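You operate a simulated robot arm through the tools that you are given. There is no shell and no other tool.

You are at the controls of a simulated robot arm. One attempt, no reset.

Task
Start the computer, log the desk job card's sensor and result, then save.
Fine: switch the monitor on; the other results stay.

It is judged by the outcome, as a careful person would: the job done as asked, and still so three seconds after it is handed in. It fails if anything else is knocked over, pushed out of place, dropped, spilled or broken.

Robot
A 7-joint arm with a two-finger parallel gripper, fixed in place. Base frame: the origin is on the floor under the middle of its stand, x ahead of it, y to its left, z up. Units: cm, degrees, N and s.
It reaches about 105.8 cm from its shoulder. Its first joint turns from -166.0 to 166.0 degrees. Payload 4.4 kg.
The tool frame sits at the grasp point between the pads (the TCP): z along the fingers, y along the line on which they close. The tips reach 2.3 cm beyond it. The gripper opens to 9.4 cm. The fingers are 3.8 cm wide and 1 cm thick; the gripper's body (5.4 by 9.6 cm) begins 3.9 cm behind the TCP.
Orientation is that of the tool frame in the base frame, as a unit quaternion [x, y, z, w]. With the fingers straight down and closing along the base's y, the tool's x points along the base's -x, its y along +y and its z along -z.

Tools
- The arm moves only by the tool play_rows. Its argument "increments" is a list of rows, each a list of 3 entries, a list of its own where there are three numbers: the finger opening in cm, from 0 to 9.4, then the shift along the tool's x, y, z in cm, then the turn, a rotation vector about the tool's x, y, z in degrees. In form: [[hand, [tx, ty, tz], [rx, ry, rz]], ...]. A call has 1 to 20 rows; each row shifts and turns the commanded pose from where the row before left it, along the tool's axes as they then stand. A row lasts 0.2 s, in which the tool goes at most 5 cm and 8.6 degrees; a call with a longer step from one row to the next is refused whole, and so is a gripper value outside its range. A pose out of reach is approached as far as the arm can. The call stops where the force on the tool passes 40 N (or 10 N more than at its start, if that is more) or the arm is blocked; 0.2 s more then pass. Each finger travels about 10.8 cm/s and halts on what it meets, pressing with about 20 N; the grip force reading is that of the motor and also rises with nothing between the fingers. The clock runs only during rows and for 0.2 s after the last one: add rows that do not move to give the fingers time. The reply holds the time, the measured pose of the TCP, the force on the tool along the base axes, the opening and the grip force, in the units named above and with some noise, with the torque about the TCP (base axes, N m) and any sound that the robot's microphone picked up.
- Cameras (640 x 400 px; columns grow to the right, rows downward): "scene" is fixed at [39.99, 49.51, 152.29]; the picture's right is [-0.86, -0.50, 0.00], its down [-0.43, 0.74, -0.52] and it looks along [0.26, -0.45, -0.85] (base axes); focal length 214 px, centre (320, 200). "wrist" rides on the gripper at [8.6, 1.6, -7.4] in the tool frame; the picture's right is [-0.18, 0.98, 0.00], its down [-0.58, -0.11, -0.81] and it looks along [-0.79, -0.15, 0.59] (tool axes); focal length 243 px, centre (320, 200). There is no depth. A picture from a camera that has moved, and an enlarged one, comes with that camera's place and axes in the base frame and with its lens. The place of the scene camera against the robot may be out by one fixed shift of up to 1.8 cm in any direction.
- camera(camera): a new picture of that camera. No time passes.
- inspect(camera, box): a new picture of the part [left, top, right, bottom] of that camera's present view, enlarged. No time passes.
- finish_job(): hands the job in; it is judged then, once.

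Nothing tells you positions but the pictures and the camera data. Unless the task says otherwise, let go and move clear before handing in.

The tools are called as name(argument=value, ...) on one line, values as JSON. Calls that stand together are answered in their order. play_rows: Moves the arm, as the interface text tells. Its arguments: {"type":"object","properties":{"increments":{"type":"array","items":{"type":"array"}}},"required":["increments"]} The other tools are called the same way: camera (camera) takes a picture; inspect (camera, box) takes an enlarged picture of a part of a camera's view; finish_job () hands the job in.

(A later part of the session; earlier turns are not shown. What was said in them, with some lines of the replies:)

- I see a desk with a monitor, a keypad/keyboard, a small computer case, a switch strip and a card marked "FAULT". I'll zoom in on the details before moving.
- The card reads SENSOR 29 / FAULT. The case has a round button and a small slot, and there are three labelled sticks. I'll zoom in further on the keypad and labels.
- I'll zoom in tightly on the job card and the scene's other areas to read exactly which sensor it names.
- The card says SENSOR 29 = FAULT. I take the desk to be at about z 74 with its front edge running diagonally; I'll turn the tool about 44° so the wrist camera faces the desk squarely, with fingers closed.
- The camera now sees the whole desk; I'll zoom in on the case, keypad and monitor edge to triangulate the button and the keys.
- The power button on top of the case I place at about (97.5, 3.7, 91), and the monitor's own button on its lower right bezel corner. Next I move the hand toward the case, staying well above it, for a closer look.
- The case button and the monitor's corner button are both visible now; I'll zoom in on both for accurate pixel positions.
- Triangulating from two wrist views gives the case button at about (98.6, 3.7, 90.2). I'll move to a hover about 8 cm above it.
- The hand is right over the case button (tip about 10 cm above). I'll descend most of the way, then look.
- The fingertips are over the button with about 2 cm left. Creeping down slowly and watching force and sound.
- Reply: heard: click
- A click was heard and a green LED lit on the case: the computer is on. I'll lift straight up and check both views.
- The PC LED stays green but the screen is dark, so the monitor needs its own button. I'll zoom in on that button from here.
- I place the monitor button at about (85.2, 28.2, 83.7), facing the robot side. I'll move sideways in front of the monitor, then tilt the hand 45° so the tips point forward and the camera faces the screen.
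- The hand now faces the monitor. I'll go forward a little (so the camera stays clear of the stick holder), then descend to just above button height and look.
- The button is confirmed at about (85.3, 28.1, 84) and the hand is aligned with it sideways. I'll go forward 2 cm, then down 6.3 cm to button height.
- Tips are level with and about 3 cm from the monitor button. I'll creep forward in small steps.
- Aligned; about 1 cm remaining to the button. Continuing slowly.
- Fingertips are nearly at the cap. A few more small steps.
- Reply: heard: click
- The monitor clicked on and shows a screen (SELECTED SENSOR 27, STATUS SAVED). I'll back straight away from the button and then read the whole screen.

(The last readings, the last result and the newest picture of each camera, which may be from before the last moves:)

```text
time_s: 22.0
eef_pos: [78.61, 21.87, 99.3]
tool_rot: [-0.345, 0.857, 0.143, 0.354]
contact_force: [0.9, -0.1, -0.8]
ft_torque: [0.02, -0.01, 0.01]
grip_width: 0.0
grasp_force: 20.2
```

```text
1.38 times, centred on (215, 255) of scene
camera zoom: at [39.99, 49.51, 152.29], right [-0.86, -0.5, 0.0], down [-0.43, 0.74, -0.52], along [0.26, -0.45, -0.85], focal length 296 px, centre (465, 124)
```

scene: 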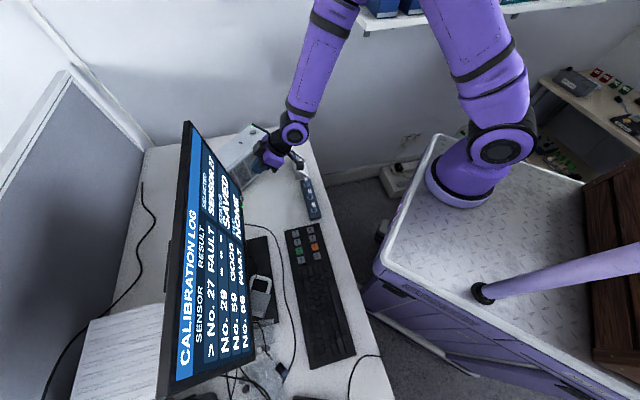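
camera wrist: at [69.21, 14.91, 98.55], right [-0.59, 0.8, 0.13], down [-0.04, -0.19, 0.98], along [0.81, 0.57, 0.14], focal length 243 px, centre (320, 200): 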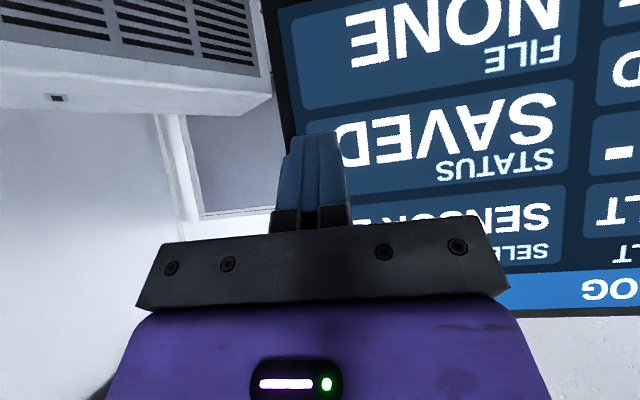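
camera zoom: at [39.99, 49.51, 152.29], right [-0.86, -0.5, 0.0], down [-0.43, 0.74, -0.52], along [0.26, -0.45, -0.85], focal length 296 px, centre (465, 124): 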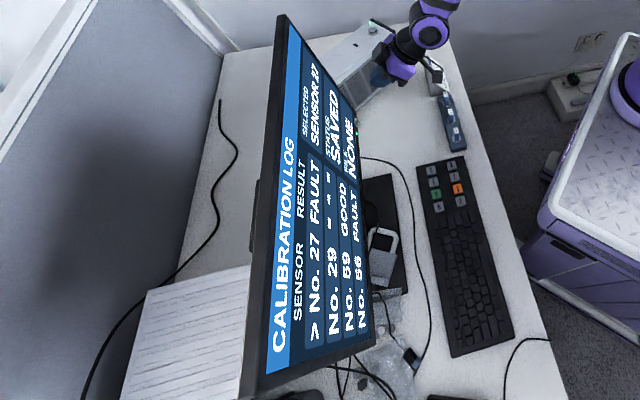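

inspect(camera="scene", box=[165, 130, 265, 390])

inspect(camera="scene", box=[175, 260, 260, 385])

inspect(camera="scene", box=[180, 130, 260, 260])

```text
1.54 times, centred on (215, 260) of scene
camera zoom: at [39.99, 49.51, 152.29], right [-0.86, -0.5, 0.0], down [-0.43, 0.74, -0.52], along [0.26, -0.45, -0.85], focal length 330 px, centre (482, 108)
```

zoom: 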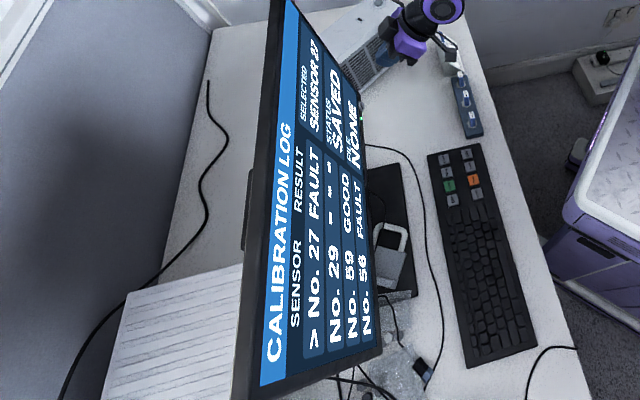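

```text
3.20 times, centred on (218, 322) of scene
camera zoom: at [39.99, 49.51, 152.29], right [-0.86, -0.5, 0.0], down [-0.43, 0.74, -0.52], along [0.26, -0.45, -0.85], focal length 686 px, centre (648, -192)
```

zoom: 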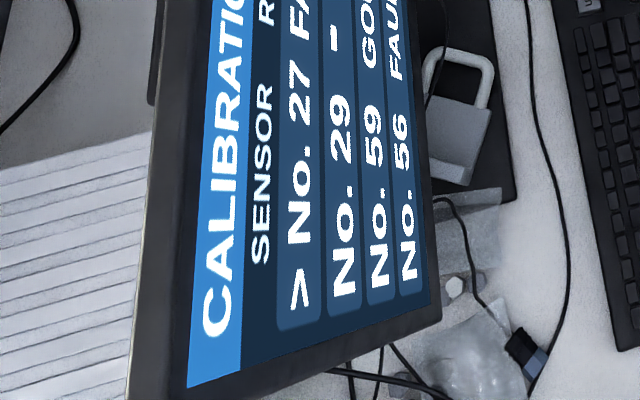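

```text
3.08 times, centred on (220, 195) of scene
camera zoom: at [39.99, 49.51, 152.29], right [-0.86, -0.5, 0.0], down [-0.43, 0.74, -0.52], along [0.26, -0.45, -0.85], focal length 660 px, centre (628, 215)
```

zoom: 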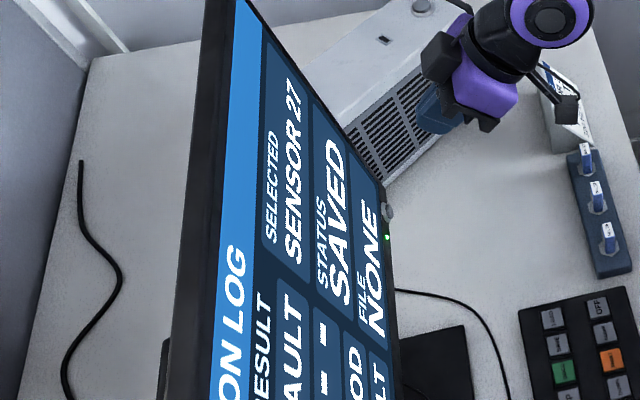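

The log shows: > No. 27 FAULT, No. 29 ---, No. 59 GOOD, No. 56 FAULT, status SAVED. So the plan is DOWN once (to select 29), FAULT, then SAVE. I'll return the hand to vertical and move above the DOWN key.

play_rows(increments=[[0, [0, 0, 0], [0, 7.5, 0]], [0, [0, 0, 0], [0, 7.5, 0]], [0, [0, 0, 0], [0, 7.5, 0]], [0, [0, 0, 0], [0, 7.5, 0]], [0, [0, 0, 0], [0, 7.5, 0]], [0, [0, 0, 0], [0, 7.5, 0]], [0, [1.7, 3.0, 0.5], [0, 0, 0]], [0, [1.7, 3.0, 0.5], [0, 0, 0]], [0, [1.7, 3.0, 0.5], [0, 0, 0]], [0, [1.7, 3.0, 0.5], [0, 0, 0]], [0, [1.7, 3.0, 0.5], [0, 0, 0]], [0, [1.7, 3.0, 0.5], [0, 0, 0]], [0, [1.7, 3.1, 0.5], [0, 0, 0]], [0, [1.7, 3.1, 0.5], [0, 0, 0]], [0, [0, 0, 0], [0, 0, 0]]])

camera(camera="wrist")

camera(camera="scene")

```text
time_s: 25.2
eef_pos: [51.68, 29.7, 95.4]
tool_rot: [-0.373, 0.928, 0.0, 0.0]
contact_force: [0.5, -0.3, -0.3]
ft_torque: [0.0, 0.02, -0.01]
grip_width: 0.0
grasp_force: 19.7
```

```text
taken
camera wrist: at [44.37, 24.74, 102.82], right [-0.55, 0.84, 0.0], down [0.49, 0.32, 0.81], along [0.67, 0.44, -0.59], focal length 243 px, centre (320, 200)
```

wrist: 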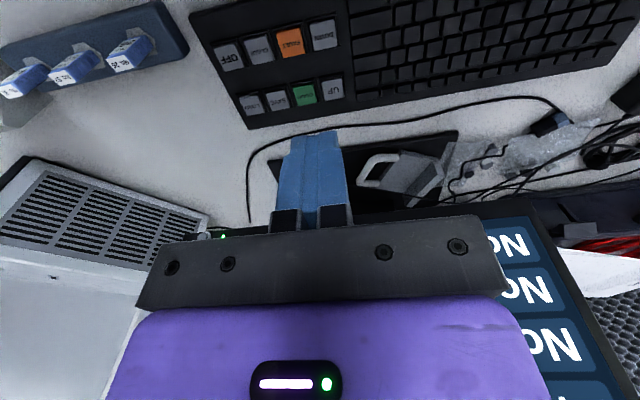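

```text
taken
```

scene: 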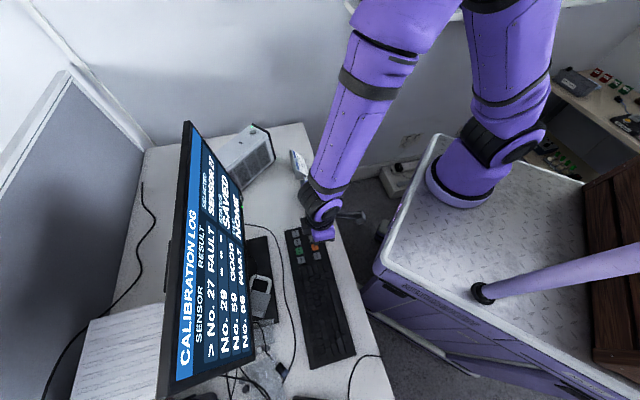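

The keypad is in clear view below; zooming in to locate keys precisely.

inspect(camera="wrist", box=[185, 0, 365, 130])

inspect(camera="scene", box=[180, 180, 360, 300])

```text
3.08 times, centred on (275, 65) of wrist
camera zoom: at [44.37, 24.74, 102.82], right [-0.55, 0.84, 0.0], down [0.49, 0.32, 0.81], along [0.67, 0.44, -0.59], focal length 746 px, centre (458, 615)
```

zoom: 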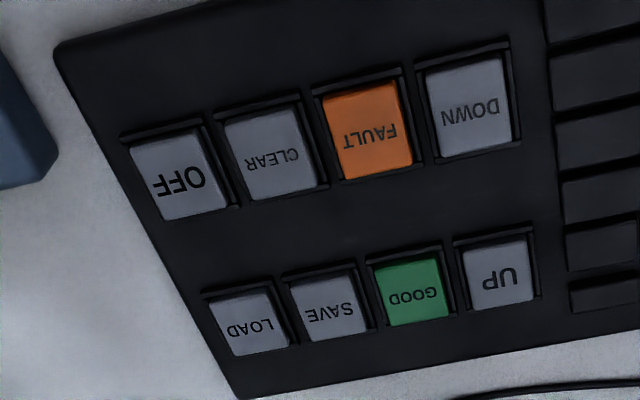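

```text
3.33 times, centred on (270, 240) of scene
camera zoom: at [39.99, 49.51, 152.29], right [-0.86, -0.5, 0.0], down [-0.43, 0.74, -0.52], along [0.26, -0.45, -0.85], focal length 715 px, centre (487, 67)
```

zoom: 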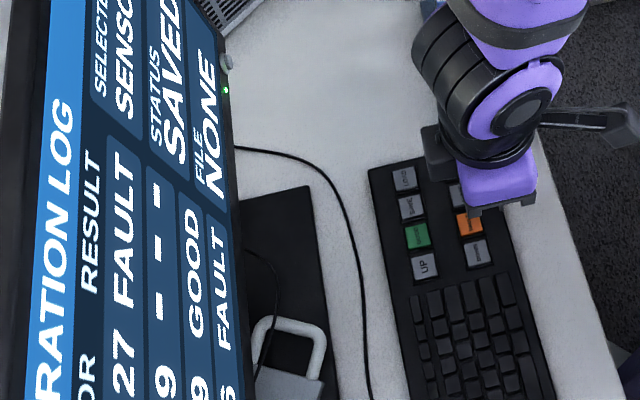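

DOWN key is at about (52.3, 30.6, 74.9), FAULT (54.7, 28.1), SAVE (61.3, 29.8). Moving over DOWN and descending to about 2 cm above it.

play_rows(increments=[[0, [-0.5, 0.1, 0], [0, 0, 0]], [0, [-0.55, 0.1, 2], [0, 0, 0]], [0, [0, 0, 4], [0, 0, 0]], [0, [0, 0, 4], [0, 0, 0]], [0, [0, 0, 4], [0, 0, 0]], [0, [0, 0, 1.9], [0, 0, 0]], [0, [0, 0, 0], [0, 0, 0]]])

camera(camera="wrist")

inspect(camera="scene", box=[260, 200, 360, 280])

```text
time_s: 26.8
eef_pos: [52.82, 30.65, 79.42]
tool_rot: [-0.373, 0.928, 0.0, 0.0]
contact_force: [0.6, -0.2, -0.3]
ft_torque: [-0.04, 0.03, 0.0]
grip_width: 0.0
grasp_force: 19.9
```

```text
taken
camera wrist: at [45.35, 25.6, 86.92], right [-0.55, 0.84, 0.0], down [0.49, 0.32, 0.81], along [0.67, 0.44, -0.59], focal length 243 px, centre (320, 200)
```

wrist: 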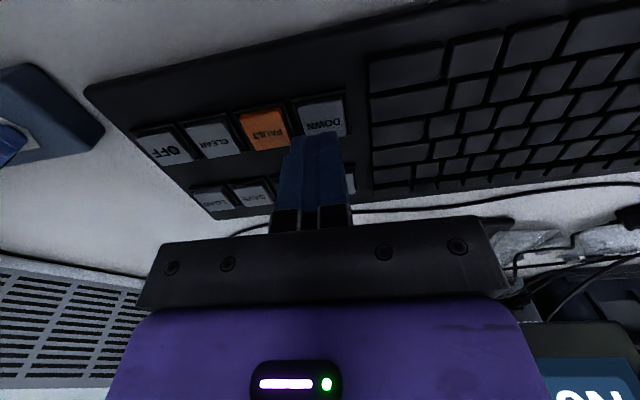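

```text
5.00 times, centred on (310, 240) of scene
camera zoom: at [39.99, 49.51, 152.29], right [-0.86, -0.5, 0.0], down [-0.43, 0.74, -0.52], along [0.26, -0.45, -0.85], focal length 1072 px, centre (370, 0)
```

zoom: 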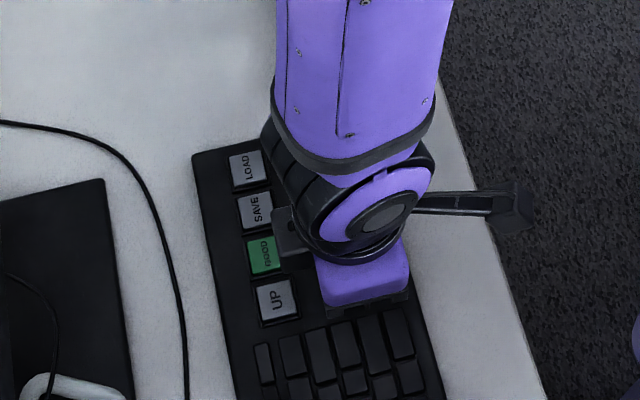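

The tip is slightly forward of DOWN's centre; I'll correct by half a centimetre and creep down.

play_rows(increments=[[0, [0.5, 0.25, 0], [0, 0, 0]], [0, [0, 0, 0.4], [0, 0, 0]], [0, [0, 0, 0.4], [0, 0, 0]], [0, [0, 0, 0.4], [0, 0, 0]], [0, [0, 0, 0.3], [0, 0, 0]], [0, [0, 0, 0.2], [0, 0, 0]], [0, [0, 0, 0], [0, 0, 0]]])

camera(camera="wrist")

inspect(camera="scene", box=[165, 130, 265, 390])

```text
time_s: 28.4
eef_pos: [52.08, 30.39, 77.67]
tool_rot: [-0.373, 0.928, 0.0, -0.001]
contact_force: [-1.3, 0.0, 0.7]
ft_torque: [0.0, 0.0, -0.02]
grip_width: 0.0
grasp_force: 20.0
```

```text
taken
camera wrist: at [44.68, 25.4, 85.19], right [-0.55, 0.84, 0.0], down [0.49, 0.32, 0.81], along [0.67, 0.44, -0.59], focal length 243 px, centre (320, 200)
```

wrist: 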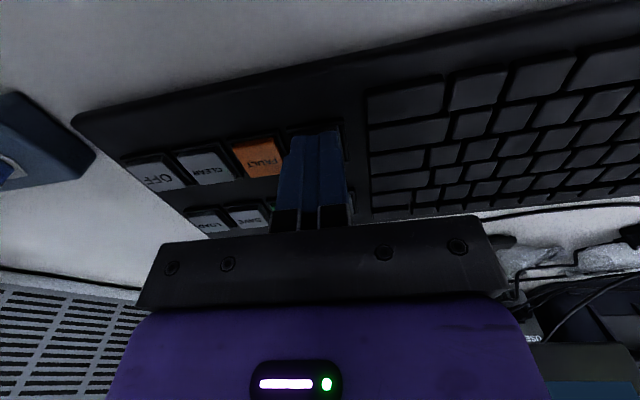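

```text
1.54 times, centred on (215, 260) of scene
camera zoom: at [39.99, 49.51, 152.29], right [-0.86, -0.5, 0.0], down [-0.43, 0.74, -0.52], along [0.26, -0.45, -0.85], focal length 330 px, centre (482, 108)
```

zoom: 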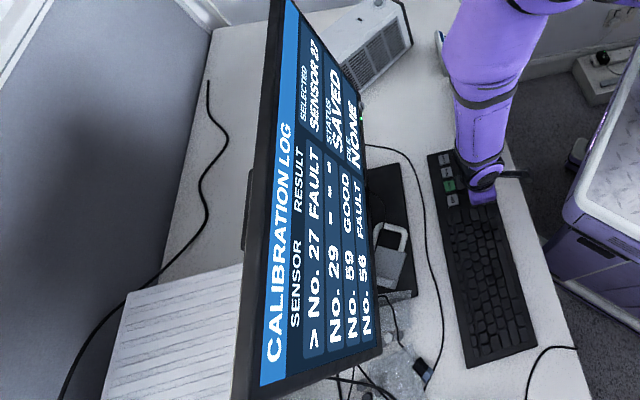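

No press yet; tip is roughly 0.5 cm above. Continuing in finer steps.

play_rows(increments=[[0, [0, 0, 0.2], [0, 0, 0]], [0, [0, 0, 0.2], [0, 0, 0]], [0, [0, 0, 0.15], [0, 0, 0]], [0, [0, 0, 0], [0, 0, 0]]])

inspect(camera="scene", box=[165, 130, 265, 390])

```text
time_s: 29.4
eef_pos: [52.03, 30.57, 77.25]
tool_rot: [-0.375, 0.927, 0.0, 0.0]
contact_force: [1.0, -0.1, 0.7]
ft_torque: [-0.01, 0.01, -0.03]
grip_width: 0.02
grasp_force: 20.3
heard: click
```

```text
1.54 times, centred on (215, 260) of scene
camera zoom: at [39.99, 49.51, 152.29], right [-0.86, -0.5, 0.0], down [-0.43, 0.74, -0.52], along [0.26, -0.45, -0.85], focal length 330 px, centre (482, 108)
```

zoom: 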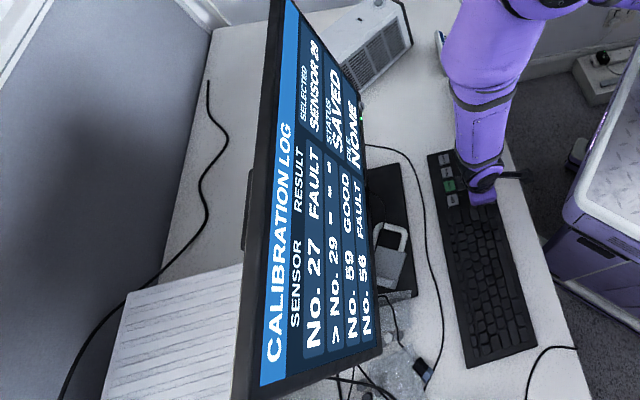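

DOWN clicked once: the cursor is on No. 29. Lifting, then sliding over to the FAULT key.

play_rows(increments=[[0, [0, 0, -1.5], [0, 0, 0]], [0, [0, 0, -2], [0, 0, 0]], [0, [-0.14, -1.8, 0], [0, 0, 0]], [0, [-0.14, -1.8, 0], [0, 0, 0]], [0, [0, 0, 0], [0, 0, 0]]])

inspect(camera="wrist", box=[180, 50, 420, 230])

inspect(camera="scene", box=[165, 130, 265, 390])

```text
time_s: 30.6
eef_pos: [54.85, 28.1, 80.65]
tool_rot: [-0.374, 0.928, 0.0, 0.0]
contact_force: [-0.5, 0.4, -0.5]
ft_torque: [-0.02, 0.02, -0.04]
grip_width: 0.01
grasp_force: 19.5
```

```text
2.22 times, centred on (300, 140) of wrist
camera zoom: at [47.38, 23.02, 88.17], right [-0.55, 0.84, 0.0], down [0.49, 0.32, 0.81], along [0.67, 0.44, -0.59], focal length 539 px, centre (364, 333)
```

zoom: 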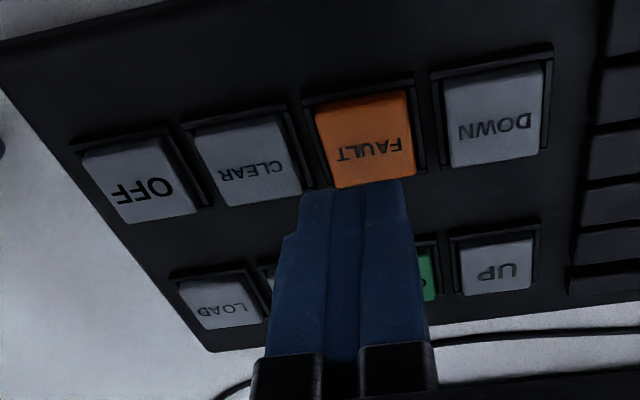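

```text
1.54 times, centred on (215, 260) of scene
camera zoom: at [39.99, 49.51, 152.29], right [-0.86, -0.5, 0.0], down [-0.43, 0.74, -0.52], along [0.26, -0.45, -0.85], focal length 330 px, centre (482, 108)
```

zoom: 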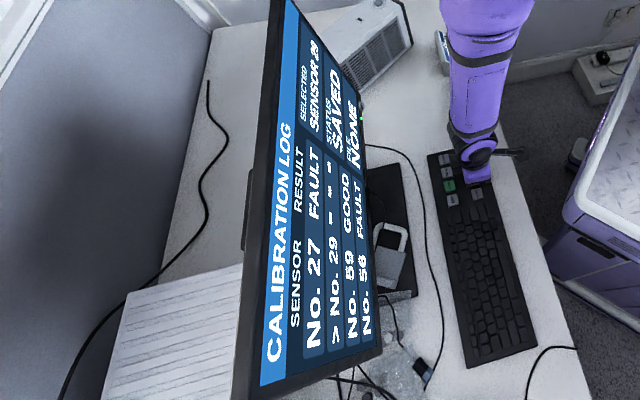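

The tip is centred over FAULT. Descending: quick at first, then fine steps.

play_rows(increments=[[0, [0, 0, 0.8], [0, 0, 0]], [0, [0, 0, 0.8], [0, 0, 0]], [0, [0, 0, 0.6], [0, 0, 0]], [0, [0, 0, 0.4], [0, 0, 0]], [0, [0, 0, 0.2], [0, 0, 0]], [0, [0, 0, 0.2], [0, 0, 0]], [0, [0, 0, 0.2], [0, 0, 0]], [0, [0, 0, 0.15], [0, 0, 0]], [0, [0, 0, 0], [0, 0, 0]]])

inspect(camera="scene", box=[165, 130, 265, 390])

```text
time_s: 32.6
eef_pos: [54.73, 28.11, 77.42]
tool_rot: [-0.373, 0.928, 0.0, 0.0]
contact_force: [0.3, 0.1, 0.0]
ft_torque: [0.01, -0.01, 0.03]
grip_width: 0.0
grasp_force: 19.7
```

```text
1.54 times, centred on (215, 260) of scene
camera zoom: at [39.99, 49.51, 152.29], right [-0.86, -0.5, 0.0], down [-0.43, 0.74, -0.52], along [0.26, -0.45, -0.85], focal length 330 px, centre (482, 108)
```

zoom: 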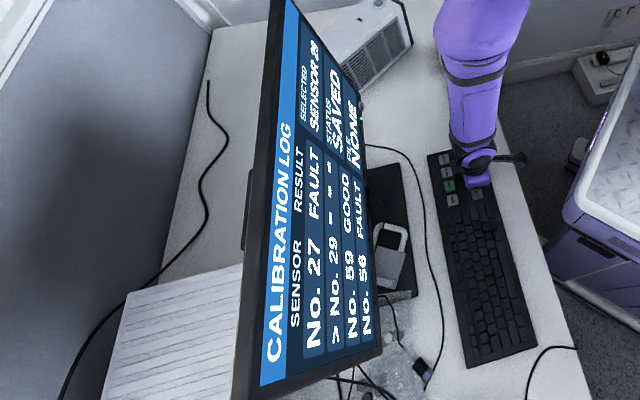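

Not yet pressed; two more small steps down.

play_rows(increments=[[0, [0, 0, 0.15], [0, 0, 0]], [0, [0, 0, 0.15], [0, 0, 0]], [0, [0, 0, 0], [0, 0, 0]]])

inspect(camera="scene", box=[165, 130, 265, 390])

```text
time_s: 33.4
eef_pos: [54.74, 28.11, 77.16]
tool_rot: [-0.372, 0.928, 0.0, 0.0]
contact_force: [-0.2, -1.1, 1.8]
ft_torque: [-0.03, 0.0, 0.01]
grip_width: 0.0
grasp_force: 20.4
heard: click
```

```text
1.54 times, centred on (215, 260) of scene
camera zoom: at [39.99, 49.51, 152.29], right [-0.86, -0.5, 0.0], down [-0.43, 0.74, -0.52], along [0.26, -0.45, -0.85], focal length 330 px, centre (482, 108)
```

zoom: 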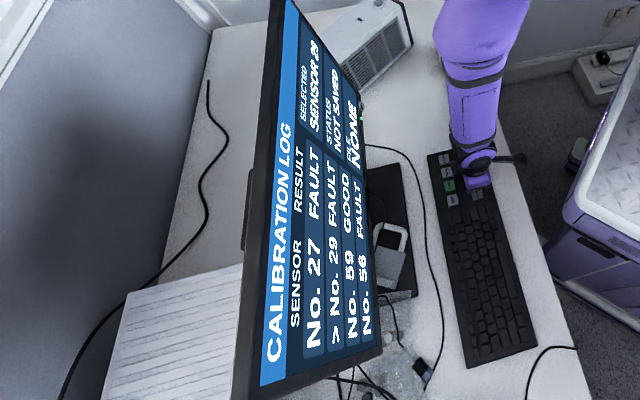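

No. 29 now shows FAULT and the status is NOT SAVED. Lifting and moving over to SAVE at about (61.3, 29.8).

play_rows(increments=[[0, [0, 0, -1.5], [0, 0, 0]], [0, [0, 0, -2.5], [0, 0, 0]], [0, [-1.96, -1.11, 0], [0, 0, 0]], [0, [-1.96, -1.11, 0], [0, 0, 0]], [0, [-1.96, -1.11, 0], [0, 0, 0]], [0, [0, 0, 0], [0, 0, 0]]])

inspect(camera="wrist", box=[180, 50, 420, 230])

inspect(camera="scene", box=[165, 130, 265, 390])

```text
time_s: 34.8
eef_pos: [61.33, 29.69, 81.01]
tool_rot: [-0.374, 0.928, 0.0, 0.0]
contact_force: [0.1, -0.3, 0.1]
ft_torque: [0.0, -0.03, -0.01]
grip_width: 0.0
grasp_force: 19.7
```

```text
2.22 times, centred on (300, 140) of wrist
camera zoom: at [54.01, 24.61, 88.54], right [-0.55, 0.84, 0.0], down [0.49, 0.32, 0.81], along [0.67, 0.44, -0.59], focal length 539 px, centre (364, 333)
```

zoom: 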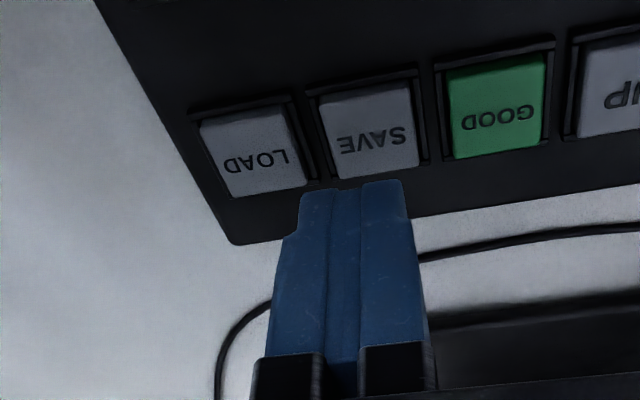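

```text
1.54 times, centred on (215, 260) of scene
camera zoom: at [39.99, 49.51, 152.29], right [-0.86, -0.5, 0.0], down [-0.43, 0.74, -0.52], along [0.26, -0.45, -0.85], focal length 330 px, centre (482, 108)
```

zoom: 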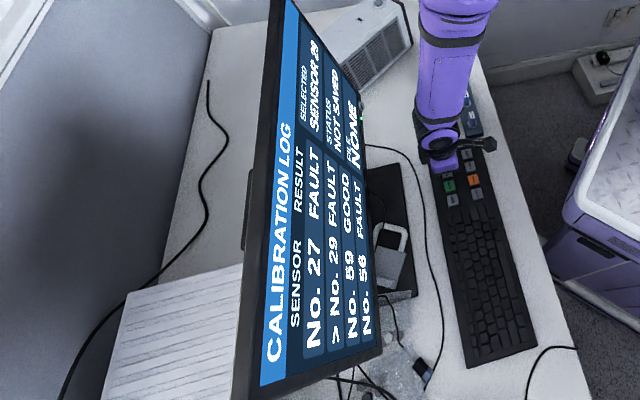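

Centred on SAVE. Descending the same way.

play_rows(increments=[[0, [0, 0, 0.9], [0, 0, 0]], [0, [0, 0, 0.9], [0, 0, 0]], [0, [0, 0, 0.6], [0, 0, 0]], [0, [0, 0, 0.4], [0, 0, 0]], [0, [0, 0, 0.2], [0, 0, 0]], [0, [0, 0, 0.2], [0, 0, 0]], [0, [0, 0, 0.2], [0, 0, 0]], [0, [0, 0, 0.15], [0, 0, 0]], [0, [0, 0, 0], [0, 0, 0]]])

inspect(camera="scene", box=[165, 130, 265, 390])

```text
time_s: 36.8
eef_pos: [61.4, 29.81, 77.51]
tool_rot: [-0.373, 0.928, -0.001, 0.0]
contact_force: [0.2, 0.3, 0.4]
ft_torque: [0.02, -0.02, 0.05]
grip_width: 0.0
grasp_force: 20.2
```

```text
1.54 times, centred on (215, 260) of scene
camera zoom: at [39.99, 49.51, 152.29], right [-0.86, -0.5, 0.0], down [-0.43, 0.74, -0.52], along [0.26, -0.45, -0.85], focal length 330 px, centre (482, 108)
```

zoom: 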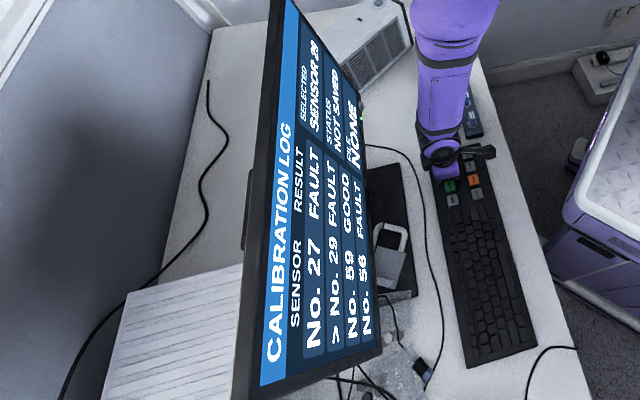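

Not pressed yet; a few more fine steps.

play_rows(increments=[[0, [0, 0, 0.15], [0, 0, 0]], [0, [0, 0, 0.15], [0, 0, 0]], [0, [0, 0, 0.1], [0, 0, 0]], [0, [0, 0, 0], [0, 0, 0]]])

inspect(camera="scene", box=[165, 130, 265, 390])

```text
time_s: 37.8
eef_pos: [61.38, 29.88, 77.15]
tool_rot: [-0.373, 0.928, 0.0, 0.0]
contact_force: [0.4, -1.0, 1.4]
ft_torque: [-0.02, 0.03, -0.02]
grip_width: 0.0
grasp_force: 19.7
heard: click
```

```text
1.54 times, centred on (215, 260) of scene
camera zoom: at [39.99, 49.51, 152.29], right [-0.86, -0.5, 0.0], down [-0.43, 0.74, -0.52], along [0.26, -0.45, -0.85], focal length 330 px, centre (482, 108)
```

zoom: 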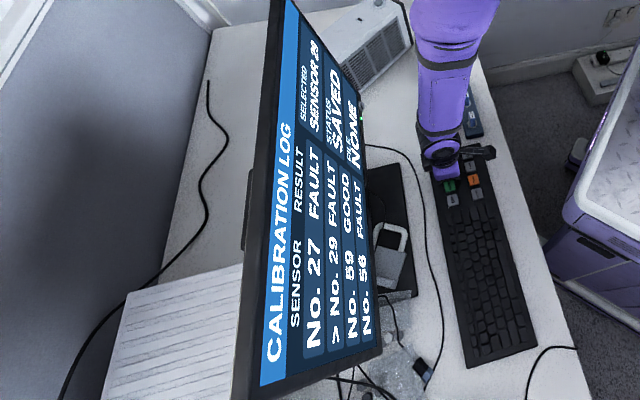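

The status shows SAVED with No. 29 FAULT. I'll lift straight up and withdraw clear of the desk items, then check everything.

play_rows(increments=[[0, [0, 0, -1.5], [0, 0, 0]], [0, [0, 0, -3], [0, 0, 0]], [0, [0, 0, -4], [0, 0, 0]], [0, [0, 0, -4], [0, 0, 0]], [0, [0, 0, -4], [0, 0, 0]], [0, [0, 0, -4], [0, 0, 0]], [0, [0, 0, -4], [0, 0, 0]], [0, [2, -2, -4], [0, 0, 0]], [0, [2, -2, -4], [0, 0, 0]], [0, [2, -2, -4], [0, 0, 0]], [0, [2, -2, -4], [0, 0, 0]], [0, [0, 0, 0], [0, 0, 0]]])

camera(camera="scene")

camera(camera="wrist")

inspect(camera="scene", box=[175, 130, 265, 260])

inspect(camera="scene", box=[175, 250, 265, 385])

```text
time_s: 40.4
eef_pos: [61.24, 18.24, 117.95]
tool_rot: [-0.374, 0.927, 0.0, 0.0]
contact_force: [1.2, 0.8, 0.5]
ft_torque: [-0.01, 0.01, -0.03]
grip_width: 0.0
grasp_force: 19.8
```

```text
taken
```

scene: 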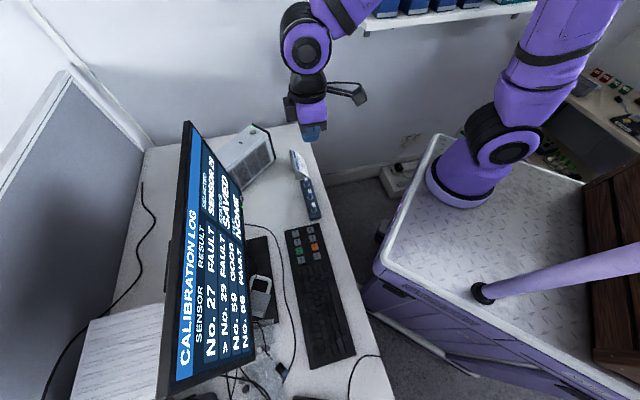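

```text
taken
camera wrist: at [53.81, 13.22, 125.35], right [-0.55, 0.84, 0.0], down [0.49, 0.32, 0.81], along [0.67, 0.44, -0.59], focal length 243 px, centre (320, 200)
```

wrist: 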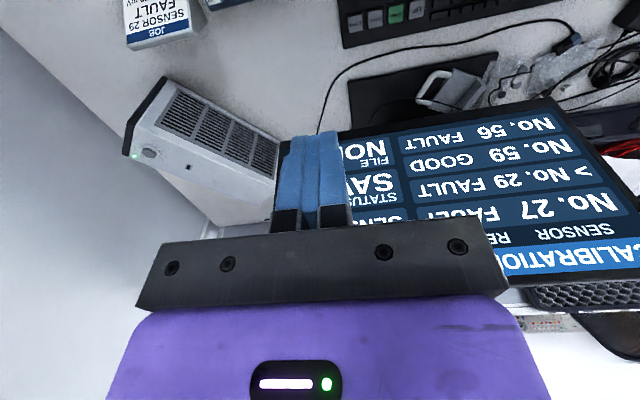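

```text
3.08 times, centred on (220, 195) of scene
camera zoom: at [39.99, 49.51, 152.29], right [-0.86, -0.5, 0.0], down [-0.43, 0.74, -0.52], along [0.26, -0.45, -0.85], focal length 660 px, centre (628, 215)
```

zoom: 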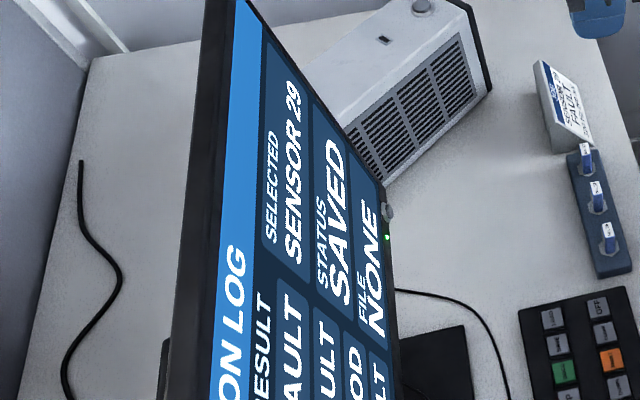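

```text
2.96 times, centred on (220, 318) of scene
camera zoom: at [39.99, 49.51, 152.29], right [-0.86, -0.5, 0.0], down [-0.43, 0.74, -0.52], along [0.26, -0.45, -0.85], focal length 636 px, centre (616, -148)
```

zoom: 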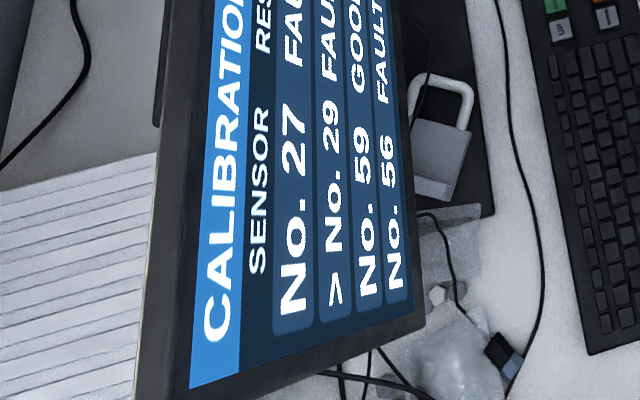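

The computer and monitor are on. The log shows No. 29 FAULT with status SAVED, and 27 FAULT, 59 GOOD and 56 FAULT are unchanged. Everything on the desk is in place and the arm is clear, so I'm handing the job in.

finish_job()

```text
The job is handed in.
```

The computer is on, and sensor 29 is logged as FAULT and saved, matching the desk job card (SENSOR 29, FAULT).

- **Start:** I pressed the case's power button, then switched the monitor on because the screen was dark. Both clicked, and the case LED is green.
- **Log:** I pressed DOWN once to move from No. 27 to No. 29, then FAULT, then SAVE. Each key clicked once.
- **Final screen:** No. 29 shows FAULT and the status is SAVED. The other results still read No. 27 FAULT, No. 59 GOOD and No. 56 FAULT.

In the last pictures nothing on the desk looked moved or knocked over. The arm was raised clear before I handed the job in. The card also reads 320 Hz and 260 mV; I did not enter those, as you asked only for the sensor and result.
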